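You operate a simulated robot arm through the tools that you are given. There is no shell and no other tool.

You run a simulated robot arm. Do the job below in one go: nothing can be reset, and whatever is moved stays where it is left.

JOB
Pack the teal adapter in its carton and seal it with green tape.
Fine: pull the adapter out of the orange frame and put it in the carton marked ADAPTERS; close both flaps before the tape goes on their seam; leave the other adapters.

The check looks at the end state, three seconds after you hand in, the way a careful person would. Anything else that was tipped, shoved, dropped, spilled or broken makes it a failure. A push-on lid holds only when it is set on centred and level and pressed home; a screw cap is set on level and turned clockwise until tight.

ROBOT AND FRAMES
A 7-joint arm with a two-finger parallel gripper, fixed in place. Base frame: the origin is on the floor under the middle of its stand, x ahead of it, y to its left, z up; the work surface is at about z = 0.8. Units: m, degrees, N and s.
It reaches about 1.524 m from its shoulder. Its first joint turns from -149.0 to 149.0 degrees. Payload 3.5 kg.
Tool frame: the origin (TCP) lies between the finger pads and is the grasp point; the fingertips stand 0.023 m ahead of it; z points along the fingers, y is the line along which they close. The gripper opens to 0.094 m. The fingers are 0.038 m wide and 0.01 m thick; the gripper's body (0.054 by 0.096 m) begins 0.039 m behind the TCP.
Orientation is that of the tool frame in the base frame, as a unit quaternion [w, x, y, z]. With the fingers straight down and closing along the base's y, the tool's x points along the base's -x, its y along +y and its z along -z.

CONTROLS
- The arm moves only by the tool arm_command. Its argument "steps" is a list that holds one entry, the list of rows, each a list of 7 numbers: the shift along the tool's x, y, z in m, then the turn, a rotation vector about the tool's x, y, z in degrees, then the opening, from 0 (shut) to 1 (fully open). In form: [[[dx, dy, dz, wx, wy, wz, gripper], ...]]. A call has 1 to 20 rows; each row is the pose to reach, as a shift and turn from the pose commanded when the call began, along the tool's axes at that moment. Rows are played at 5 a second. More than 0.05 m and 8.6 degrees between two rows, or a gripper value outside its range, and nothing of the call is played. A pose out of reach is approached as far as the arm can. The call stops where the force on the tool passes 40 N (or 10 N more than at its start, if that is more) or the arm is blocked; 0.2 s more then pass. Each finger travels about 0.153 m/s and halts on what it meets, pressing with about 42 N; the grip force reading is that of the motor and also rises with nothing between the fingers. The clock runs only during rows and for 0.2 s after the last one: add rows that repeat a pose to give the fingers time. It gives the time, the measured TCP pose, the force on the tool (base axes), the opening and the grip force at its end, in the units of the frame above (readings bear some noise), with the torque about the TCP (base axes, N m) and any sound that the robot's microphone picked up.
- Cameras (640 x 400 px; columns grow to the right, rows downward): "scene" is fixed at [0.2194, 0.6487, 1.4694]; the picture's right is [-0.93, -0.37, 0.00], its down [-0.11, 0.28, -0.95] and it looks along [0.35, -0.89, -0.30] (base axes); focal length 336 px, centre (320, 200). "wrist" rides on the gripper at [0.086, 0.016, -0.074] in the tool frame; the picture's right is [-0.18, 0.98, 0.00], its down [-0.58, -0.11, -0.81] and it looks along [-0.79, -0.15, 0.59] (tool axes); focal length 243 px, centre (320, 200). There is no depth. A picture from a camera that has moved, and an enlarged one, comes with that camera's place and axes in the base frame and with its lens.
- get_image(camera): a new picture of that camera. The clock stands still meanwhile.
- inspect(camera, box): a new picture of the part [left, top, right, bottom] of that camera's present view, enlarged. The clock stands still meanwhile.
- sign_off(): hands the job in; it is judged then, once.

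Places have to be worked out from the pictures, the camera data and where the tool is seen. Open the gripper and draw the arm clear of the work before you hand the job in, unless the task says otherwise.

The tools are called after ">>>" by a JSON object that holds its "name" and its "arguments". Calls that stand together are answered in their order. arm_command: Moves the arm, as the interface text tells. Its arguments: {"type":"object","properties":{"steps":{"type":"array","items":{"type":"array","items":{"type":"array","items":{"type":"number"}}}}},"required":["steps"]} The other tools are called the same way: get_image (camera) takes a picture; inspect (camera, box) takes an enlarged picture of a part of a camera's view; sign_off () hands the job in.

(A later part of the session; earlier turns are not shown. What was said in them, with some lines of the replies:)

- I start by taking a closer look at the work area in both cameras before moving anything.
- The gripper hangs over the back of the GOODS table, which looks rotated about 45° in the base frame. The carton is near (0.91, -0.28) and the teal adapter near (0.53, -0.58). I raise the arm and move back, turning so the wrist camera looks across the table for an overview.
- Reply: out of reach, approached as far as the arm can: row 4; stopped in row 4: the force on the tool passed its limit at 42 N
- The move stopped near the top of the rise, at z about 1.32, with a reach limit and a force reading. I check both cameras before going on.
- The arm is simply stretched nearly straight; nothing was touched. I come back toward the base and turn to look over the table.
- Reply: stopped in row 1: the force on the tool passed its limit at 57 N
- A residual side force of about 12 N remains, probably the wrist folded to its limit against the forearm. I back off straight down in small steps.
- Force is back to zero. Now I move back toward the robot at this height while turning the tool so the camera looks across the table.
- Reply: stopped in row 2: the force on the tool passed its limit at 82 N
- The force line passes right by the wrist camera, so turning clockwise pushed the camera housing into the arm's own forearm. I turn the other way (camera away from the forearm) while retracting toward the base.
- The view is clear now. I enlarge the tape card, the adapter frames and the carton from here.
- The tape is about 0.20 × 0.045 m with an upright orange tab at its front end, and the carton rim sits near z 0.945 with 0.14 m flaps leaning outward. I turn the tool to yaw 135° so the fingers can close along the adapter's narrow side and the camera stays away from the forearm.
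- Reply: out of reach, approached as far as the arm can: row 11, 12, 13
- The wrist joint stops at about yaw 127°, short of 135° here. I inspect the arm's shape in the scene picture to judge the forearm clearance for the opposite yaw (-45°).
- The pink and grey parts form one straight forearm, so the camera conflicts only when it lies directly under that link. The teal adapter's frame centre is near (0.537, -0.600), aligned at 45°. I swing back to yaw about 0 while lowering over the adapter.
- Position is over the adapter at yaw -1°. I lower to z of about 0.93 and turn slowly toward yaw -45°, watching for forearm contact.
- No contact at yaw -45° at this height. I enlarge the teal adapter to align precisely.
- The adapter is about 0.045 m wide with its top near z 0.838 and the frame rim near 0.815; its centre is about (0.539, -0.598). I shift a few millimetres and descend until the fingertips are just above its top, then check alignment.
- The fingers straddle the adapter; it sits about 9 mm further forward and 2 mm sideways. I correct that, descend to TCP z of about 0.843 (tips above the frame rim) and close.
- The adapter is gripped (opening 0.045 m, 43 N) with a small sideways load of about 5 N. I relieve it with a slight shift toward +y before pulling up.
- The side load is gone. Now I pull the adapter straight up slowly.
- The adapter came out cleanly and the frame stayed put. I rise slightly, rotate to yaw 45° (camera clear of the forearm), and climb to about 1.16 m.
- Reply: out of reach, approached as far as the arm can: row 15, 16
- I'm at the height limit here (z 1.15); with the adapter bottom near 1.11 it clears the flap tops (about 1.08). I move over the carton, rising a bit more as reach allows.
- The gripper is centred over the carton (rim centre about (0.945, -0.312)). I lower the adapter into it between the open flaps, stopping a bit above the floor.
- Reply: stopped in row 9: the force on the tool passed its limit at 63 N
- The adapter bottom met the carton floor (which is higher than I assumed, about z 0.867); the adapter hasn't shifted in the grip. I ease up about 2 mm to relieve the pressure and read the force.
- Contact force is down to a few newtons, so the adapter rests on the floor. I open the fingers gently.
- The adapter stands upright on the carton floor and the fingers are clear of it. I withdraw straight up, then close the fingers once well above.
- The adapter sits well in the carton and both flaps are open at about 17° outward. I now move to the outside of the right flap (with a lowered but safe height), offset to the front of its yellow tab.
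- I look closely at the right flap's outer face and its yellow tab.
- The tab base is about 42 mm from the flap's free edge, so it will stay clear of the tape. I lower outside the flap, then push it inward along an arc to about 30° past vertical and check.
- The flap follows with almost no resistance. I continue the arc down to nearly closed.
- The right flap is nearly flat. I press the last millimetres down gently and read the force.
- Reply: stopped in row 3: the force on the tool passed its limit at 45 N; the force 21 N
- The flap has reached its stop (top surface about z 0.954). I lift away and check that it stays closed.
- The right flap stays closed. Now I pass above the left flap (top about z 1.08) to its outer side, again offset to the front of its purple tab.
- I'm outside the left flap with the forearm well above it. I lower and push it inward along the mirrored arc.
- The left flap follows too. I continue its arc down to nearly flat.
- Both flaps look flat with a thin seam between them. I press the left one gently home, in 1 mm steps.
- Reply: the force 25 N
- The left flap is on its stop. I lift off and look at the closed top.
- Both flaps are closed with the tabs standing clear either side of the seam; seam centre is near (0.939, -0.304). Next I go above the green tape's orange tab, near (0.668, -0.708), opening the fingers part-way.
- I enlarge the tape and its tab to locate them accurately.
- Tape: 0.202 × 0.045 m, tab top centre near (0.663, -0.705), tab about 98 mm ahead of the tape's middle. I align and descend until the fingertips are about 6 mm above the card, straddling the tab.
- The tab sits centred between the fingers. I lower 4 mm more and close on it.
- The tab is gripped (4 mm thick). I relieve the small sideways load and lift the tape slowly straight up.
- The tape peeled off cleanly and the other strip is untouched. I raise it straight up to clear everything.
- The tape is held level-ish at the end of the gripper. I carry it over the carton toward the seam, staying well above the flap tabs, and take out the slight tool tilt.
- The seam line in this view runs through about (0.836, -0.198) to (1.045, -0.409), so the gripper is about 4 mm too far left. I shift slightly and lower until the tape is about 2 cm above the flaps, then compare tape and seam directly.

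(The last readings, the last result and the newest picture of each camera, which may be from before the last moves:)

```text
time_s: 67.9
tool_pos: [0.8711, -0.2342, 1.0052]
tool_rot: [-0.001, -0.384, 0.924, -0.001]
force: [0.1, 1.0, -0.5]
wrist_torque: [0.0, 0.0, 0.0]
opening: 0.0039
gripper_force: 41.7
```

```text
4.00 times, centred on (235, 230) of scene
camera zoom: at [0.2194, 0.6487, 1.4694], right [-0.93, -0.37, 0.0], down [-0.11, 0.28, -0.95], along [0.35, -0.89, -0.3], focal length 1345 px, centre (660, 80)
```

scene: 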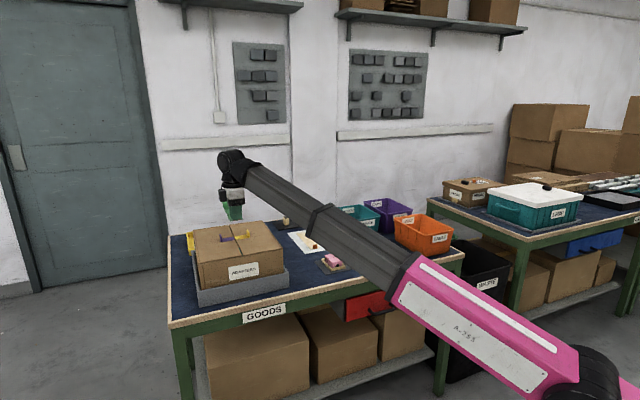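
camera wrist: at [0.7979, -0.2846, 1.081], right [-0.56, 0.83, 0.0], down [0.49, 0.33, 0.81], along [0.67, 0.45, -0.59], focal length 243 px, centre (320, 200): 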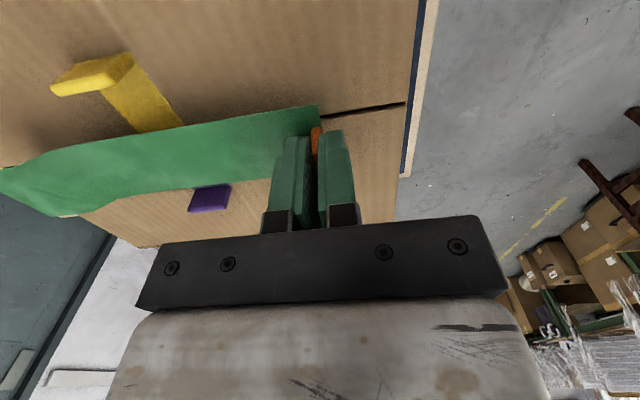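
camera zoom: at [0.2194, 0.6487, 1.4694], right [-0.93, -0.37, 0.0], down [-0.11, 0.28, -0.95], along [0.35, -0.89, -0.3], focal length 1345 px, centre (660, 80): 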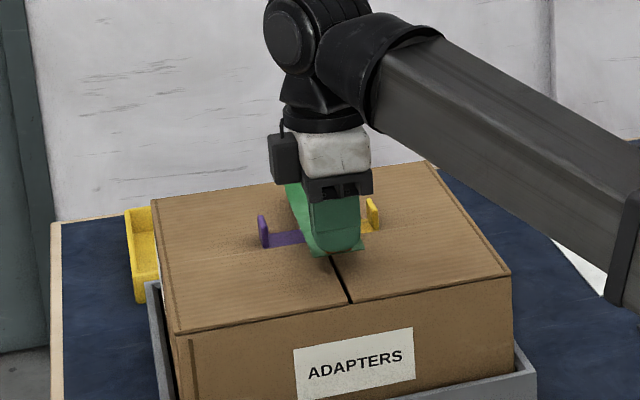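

Tape and seam match: the tape's centreline is within about 1 mm of the seam and parallel, and it is centred lengthwise. I lower to near contact.

>>> {"name": "arm_command", "arguments": {"steps": [[[0, 0, 0.005, 0, 0, 0, 0], [0, 0, 0.01, 0, 0, 0, 0], [0, 0, 0.014, 0, 0, 0, 0], [0, 0, 0.017, 0, 0, 0, 0], [0, 0, 0.017, 0, 0, 0, 0]]]}}

>>> {"name": "inspect", "arguments": {"camera": "wrist", "box": [0, 30, 420, 230]}}

>>> {"name": "inspect", "arguments": {"camera": "scene", "box": [180, 180, 290, 280]}}

```text
time_s: 69.1
tool_pos: [0.8711, -0.2343, 0.9874]
tool_rot: [-0.001, -0.383, 0.924, 0.0]
force: [-0.7, -0.2, 0.3]
wrist_torque: [0.0, 0.01, 0.0]
opening: 0.0035
gripper_force: 41.9
```

```text
1.52 times, centred on (210, 130) of wrist
camera zoom: at [0.7981, -0.2849, 1.0639], right [-0.56, 0.83, 0.0], down [0.49, 0.33, 0.81], along [0.67, 0.45, -0.59], focal length 370 px, centre (488, 307)
```

zoom: 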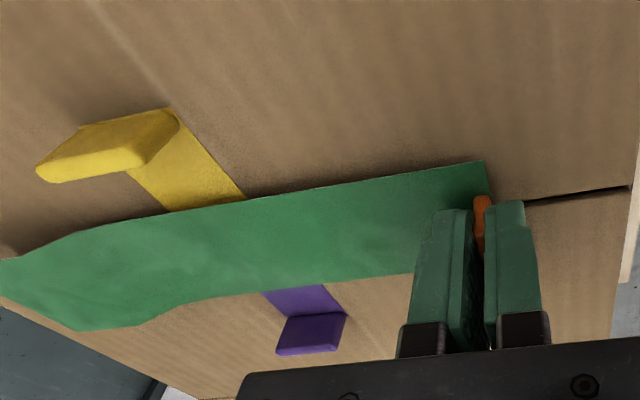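

```text
4.00 times, centred on (235, 230) of scene
camera zoom: at [0.2194, 0.6487, 1.4694], right [-0.93, -0.37, 0.0], down [-0.11, 0.28, -0.95], along [0.35, -0.89, -0.3], focal length 1345 px, centre (660, 80)
```

zoom: 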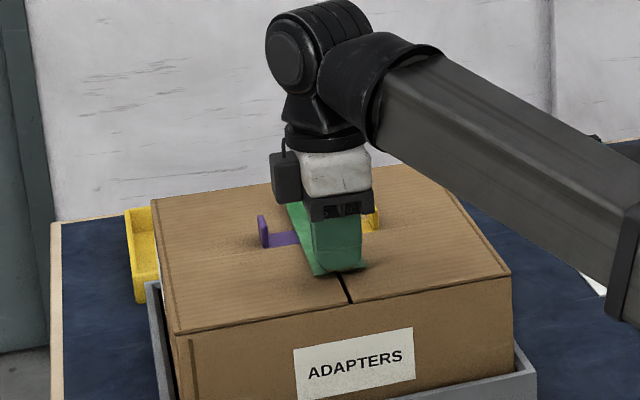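

The tape is a few millimetres above the flaps and lined up. I lower in 1 mm steps to press its tab end on.

>>> {"name": "arm_command", "arguments": {"steps": [[[0, 0, 0.001, 0, 0, 0, 0], [0, 0, 0.002, 0, 0, 0, 0], [0, 0, 0.003, 0, 0, 0, 0], [0, 0, 0.004, 0, 0, 0, 0], [0, 0, 0.004, 0, 0, 0, 0]]]}}

>>> {"name": "inspect", "arguments": {"camera": "wrist", "box": [0, 30, 420, 230]}}

>>> {"name": "inspect", "arguments": {"camera": "scene", "box": [180, 180, 290, 280]}}

```text
time_s: 70.3
tool_pos: [0.8712, -0.2353, 0.9832]
tool_rot: [-0.001, -0.383, 0.924, 0.0]
force: [-0.3, 0.7, 0.3]
wrist_torque: [0.03, -0.02, -0.04]
opening: 0.0039
gripper_force: 41.7
```

```text
1.52 times, centred on (210, 130) of wrist
camera zoom: at [0.7981, -0.2851, 1.0592], right [-0.56, 0.83, 0.0], down [0.49, 0.33, 0.81], along [0.67, 0.45, -0.59], focal length 370 px, centre (488, 307)
```

zoom: 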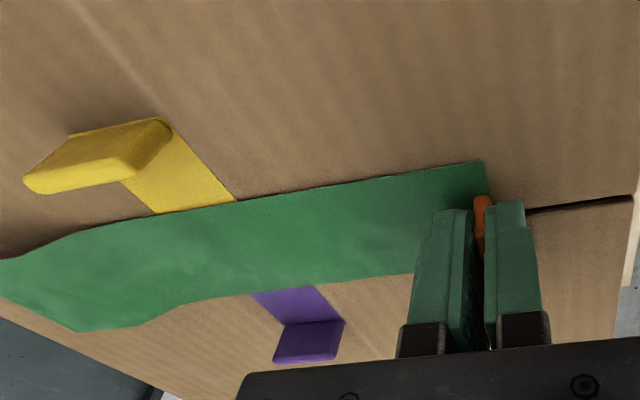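

```text
4.00 times, centred on (235, 230) of scene
camera zoom: at [0.2194, 0.6487, 1.4694], right [-0.93, -0.37, 0.0], down [-0.11, 0.28, -0.95], along [0.35, -0.89, -0.3], focal length 1345 px, centre (660, 80)
```

zoom: 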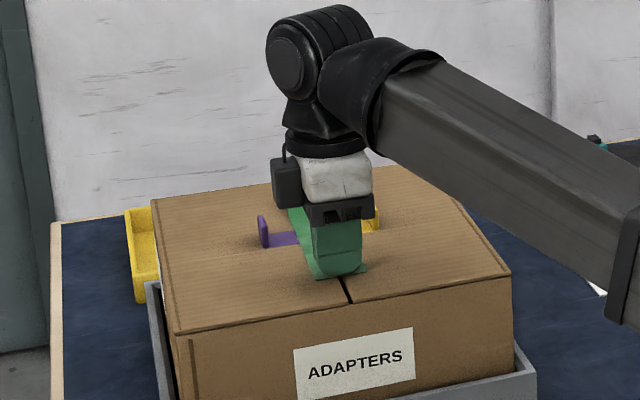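

No contact force yet; I continue in 1 mm steps.

>>> {"name": "arm_command", "arguments": {"steps": [[[0, 0, 0.001, 0, 0, 0, 0], [0, 0, 0.002, 0, 0, 0, 0], [0, 0, 0.003, 0, 0, 0, 0], [0, 0, 0.003, 0, 0, 0, 0]]]}}

```text
time_s: 71.3
tool_pos: [0.8713, -0.2347, 0.982]
tool_rot: [0.0, -0.383, 0.924, 0.0]
force: [-4.7, 2.2, 20.3]
wrist_torque: [-0.03, -0.02, -0.04]
opening: 0.0037
gripper_force: 42.1
```

Contact at 20 N. I look at the tape in both cameras before letting go.

>>> {"name": "inspect", "arguments": {"camera": "wrist", "box": [0, 30, 420, 230]}}

>>> {"name": "inspect", "arguments": {"camera": "scene", "box": [180, 180, 290, 280]}}

```text
1.52 times, centred on (210, 130) of wrist
camera zoom: at [0.7984, -0.2849, 1.0576], right [-0.56, 0.83, 0.0], down [0.49, 0.33, 0.81], along [0.67, 0.45, -0.59], focal length 370 px, centre (488, 307)
```

zoom: 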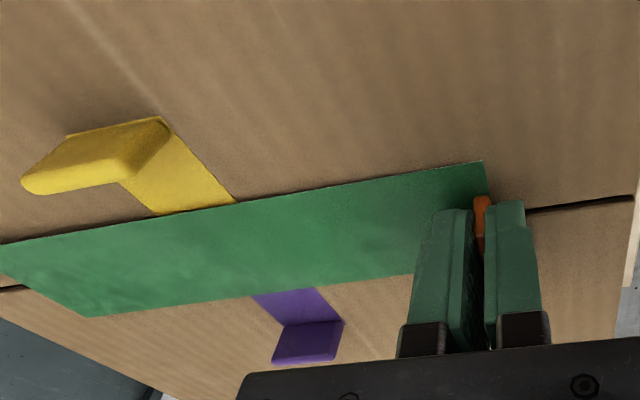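

```text
4.00 times, centred on (235, 230) of scene
camera zoom: at [0.2194, 0.6487, 1.4694], right [-0.93, -0.37, 0.0], down [-0.11, 0.28, -0.95], along [0.35, -0.89, -0.3], focal length 1345 px, centre (660, 80)
```

zoom: 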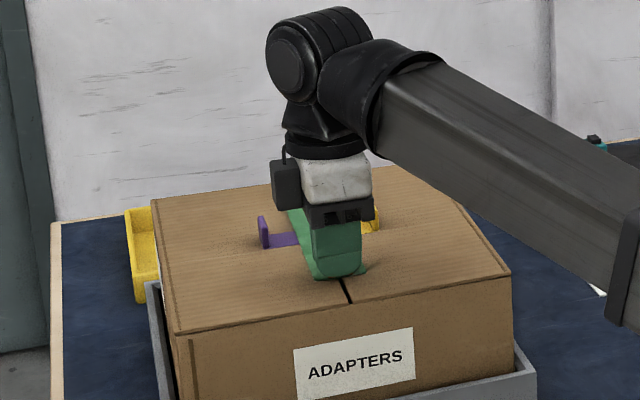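

The tape has snapped flat over the seam, with the seam showing evenly at both ends. I ease 1.5 mm of pressure off and open the fingers to release the tab.

>>> {"name": "arm_command", "arguments": {"steps": [[[0, 0, -0.001, 0, 0, 0, 0], [0, 0, -0.0012, 0, 0, 0, 0.05], [0, 0, -0.0012, 0, 0, 0, 0.1], [0, 0, -0.0012, 0, 0, 0, 0.2], [0, 0, -0.0012, 0, 0, 0, 0.3], [0, 0, -0.0012, 0, 0, 0, 0.35], [0, 0, -0.0012, 0, 0, 0, 0.35]]]}}

>>> {"name": "inspect", "arguments": {"camera": "wrist", "box": [0, 30, 420, 230]}}

```text
time_s: 72.9
tool_pos: [0.8712, -0.2351, 0.9815]
tool_rot: [-0.001, -0.383, 0.924, 0.0]
force: [0.4, 0.1, 0.2]
wrist_torque: [0.02, -0.03, -0.03]
opening: 0.0327
gripper_force: 0.0
```

```text
1.52 times, centred on (210, 130) of wrist
camera zoom: at [0.7987, -0.2855, 1.0579], right [-0.56, 0.83, 0.0], down [0.49, 0.33, 0.81], along [0.67, 0.45, -0.59], focal length 370 px, centre (488, 307)
```

zoom: 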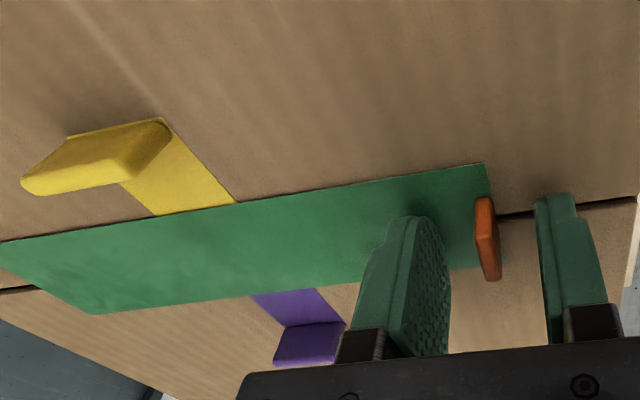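

The tab is free and the tape lies flat across the seam. I lift straight up and look at the result from above.

>>> {"name": "arm_command", "arguments": {"steps": [[[0, 0, -0.01, 0, 0, 0, 0.35], [0, 0, -0.03, 0, 0, 0, 0.35], [0, 0, -0.06, 0, 0, 0, 0.35], [0, 0, -0.1, 0, 0, 0, 0.35], [0.03, 0, -0.14, 0, 0, 0, 0.35], [0.07, 0, -0.16, 0, 0, 0, 0.35], [0.11, 0, -0.16, 0, 0, 0, 0.35], [0.15, 0, -0.16, 0, 0, 0, 0.35], [0.18, 0, -0.16, 0, 0, 0, 0.35], [0.18, 0, -0.16, 0, 0, 0, 0.35]]]}}

>>> {"name": "get_image", "arguments": {"camera": "wrist"}}

>>> {"name": "inspect", "arguments": {"camera": "wrist", "box": [120, 0, 440, 230]}}

>>> {"name": "inspect", "arguments": {"camera": "scene", "box": [160, 180, 300, 300]}}

```text
time_s: 75.1
tool_pos: [0.7436, -0.3633, 1.1421]
tool_rot: [-0.001, -0.383, 0.924, -0.001]
force: [0.3, -0.4, 0.7]
wrist_torque: [0.0, 0.02, 0.04]
opening: 0.0329
gripper_force: 0.0
```

```text
taken
camera wrist: at [0.67, -0.4132, 1.2187], right [-0.56, 0.83, 0.0], down [0.49, 0.33, 0.81], along [0.66, 0.45, -0.59], focal length 243 px, centre (320, 200)
```

wrist: 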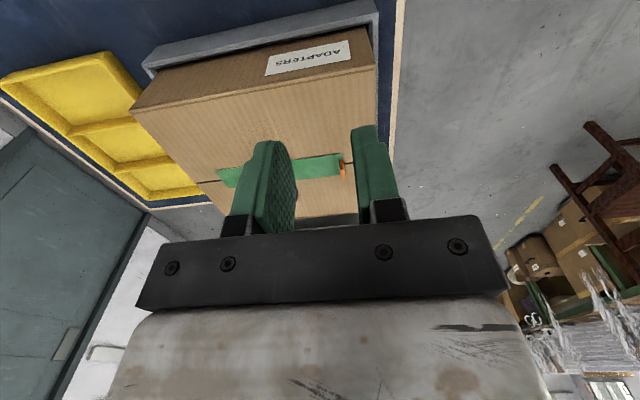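

```text
1.74 times, centred on (280, 115) of wrist
camera zoom: at [0.67, -0.4132, 1.2187], right [-0.56, 0.83, 0.0], down [0.49, 0.33, 0.81], along [0.66, 0.45, -0.59], focal length 422 px, centre (390, 348)
```

zoom: 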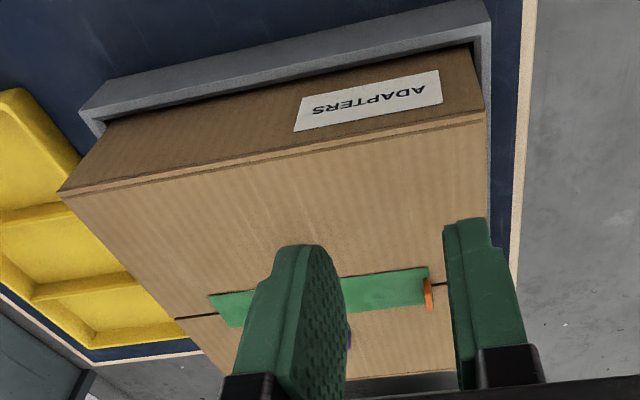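

```text
3.33 times, centred on (230, 240) of scene
camera zoom: at [0.2194, 0.6487, 1.4694], right [-0.93, -0.37, 0.0], down [-0.11, 0.28, -0.95], along [0.35, -0.89, -0.3], focal length 1121 px, centre (620, 67)
```

zoom: 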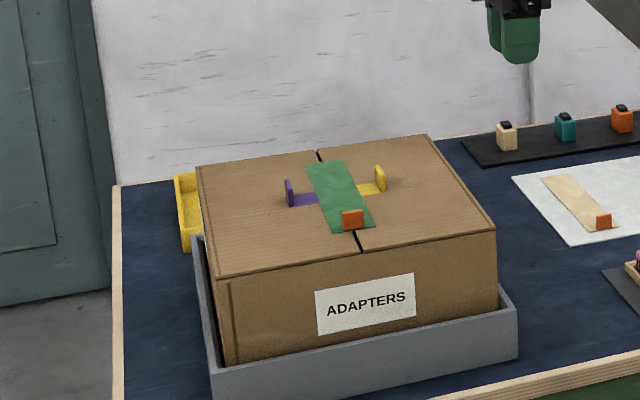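

The green tape covers the seam centrally, both flaps are flat and the other items are untouched. I draw the arm clear, opening the gripper, and take a last look.

>>> {"name": "arm_command", "arguments": {"steps": [[[0.03, 0, 0, 0, 0, 0, 0.5], [0.07, 0, 0, 0, 0, 0, 0.7], [0.11, 0, 0, 0, 0, 0, 0.9], [0.15, 0, 0, 0, 0, 0, 1], [0.18, 0, 0, 0, 0, 0, 1], [0.2, 0, 0, 0, 0, 0, 1], [0.2, 0, 0, 0, 0, 0, 1]]]}}

>>> {"name": "get_image", "arguments": {"camera": "scene"}}

>>> {"name": "inspect", "arguments": {"camera": "scene", "box": [165, 190, 295, 300]}}

>>> {"name": "inspect", "arguments": {"camera": "scene", "box": [280, 195, 420, 285]}}

>>> {"name": "get_image", "arguments": {"camera": "wrist"}}

```text
time_s: 76.7
tool_pos: [0.6029, -0.5026, 1.1412]
tool_rot: [0.0, -0.383, 0.924, -0.002]
force: [-0.7, 0.8, -0.5]
wrist_torque: [0.03, -0.05, 0.01]
opening: 0.094
gripper_force: 0.1
```

```text
taken
```

scene: 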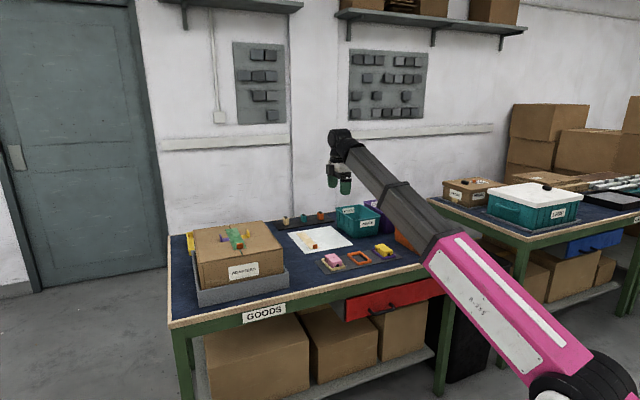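

```text
3.64 times, centred on (230, 245) of scene
camera zoom: at [0.2194, 0.6487, 1.4694], right [-0.93, -0.37, 0.0], down [-0.11, 0.28, -0.95], along [0.35, -0.89, -0.3], focal length 1223 px, centre (647, 36)
```

zoom: 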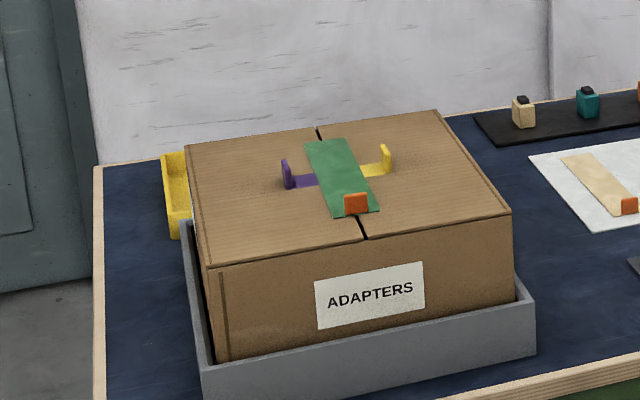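

```text
4.44 times, centred on (350, 240) of scene
camera zoom: at [0.2194, 0.6487, 1.4694], right [-0.93, -0.37, 0.0], down [-0.11, 0.28, -0.95], along [0.35, -0.89, -0.3], focal length 1495 px, centre (187, 22)
```

zoom: 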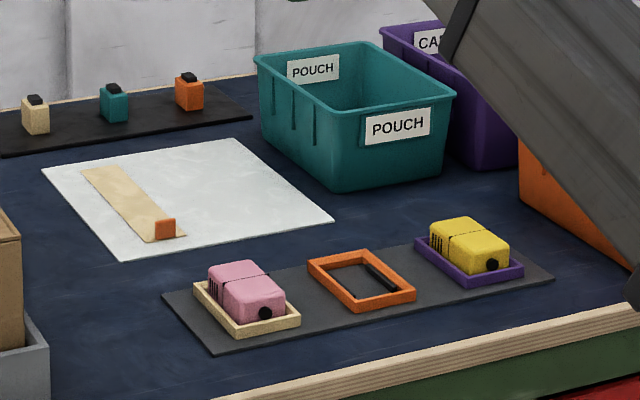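

```text
taken
camera wrist: at [0.5292, -0.553, 1.2178], right [-0.56, 0.83, 0.0], down [0.49, 0.34, 0.81], along [0.67, 0.45, -0.59], focal length 243 px, centre (320, 200)
```

wrist: 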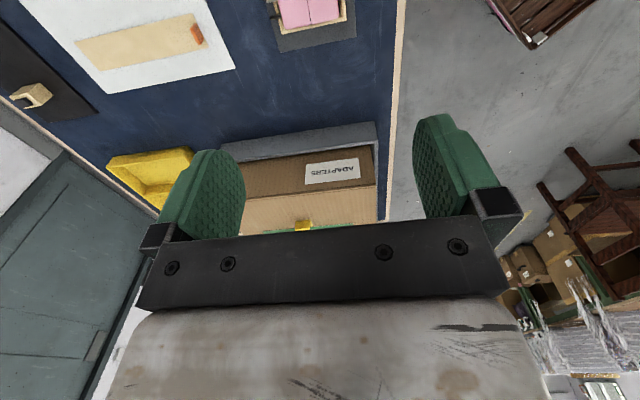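

The carton is closed and taped, the teal adapter is inside, everything else stands where it was, and the gripper is open and clear. I hand the job in.

>>> {"name": "sign_off", "arguments": {}}

```text
The job is handed in.
```

The teal adapter is in the ADAPTERS carton, both flaps are closed, and the green tape lies flat and centred on their seam. The job is handed in.

- **Adapter:** It came out of the orange frame without moving the frame, and it was upright on the carton floor before I closed the flaps. It touched down hard, a 63 N spike against the 40 N stop limit, because the carton floor is higher than I had judged. I saw no damage in the pictures.
- **Flaps:** Each was pressed down to its stop and stayed closed, and the tape went on after both were shut.
- **Tape:** By the camera measurements its centreline is within about 1 mm of the seam. The seam shows evenly past both ends.
- **Everything else:** The pink and yellow adapters, the other tape strip, the bins and the small items on the back mat look untouched in the last pictures.

Early on, the force limit stopped the arm three times. I put this down to the wrist camera pressing against the arm's own forearm; the arm hit nothing on the table. The gripper is open and the arm is clear of the carton.
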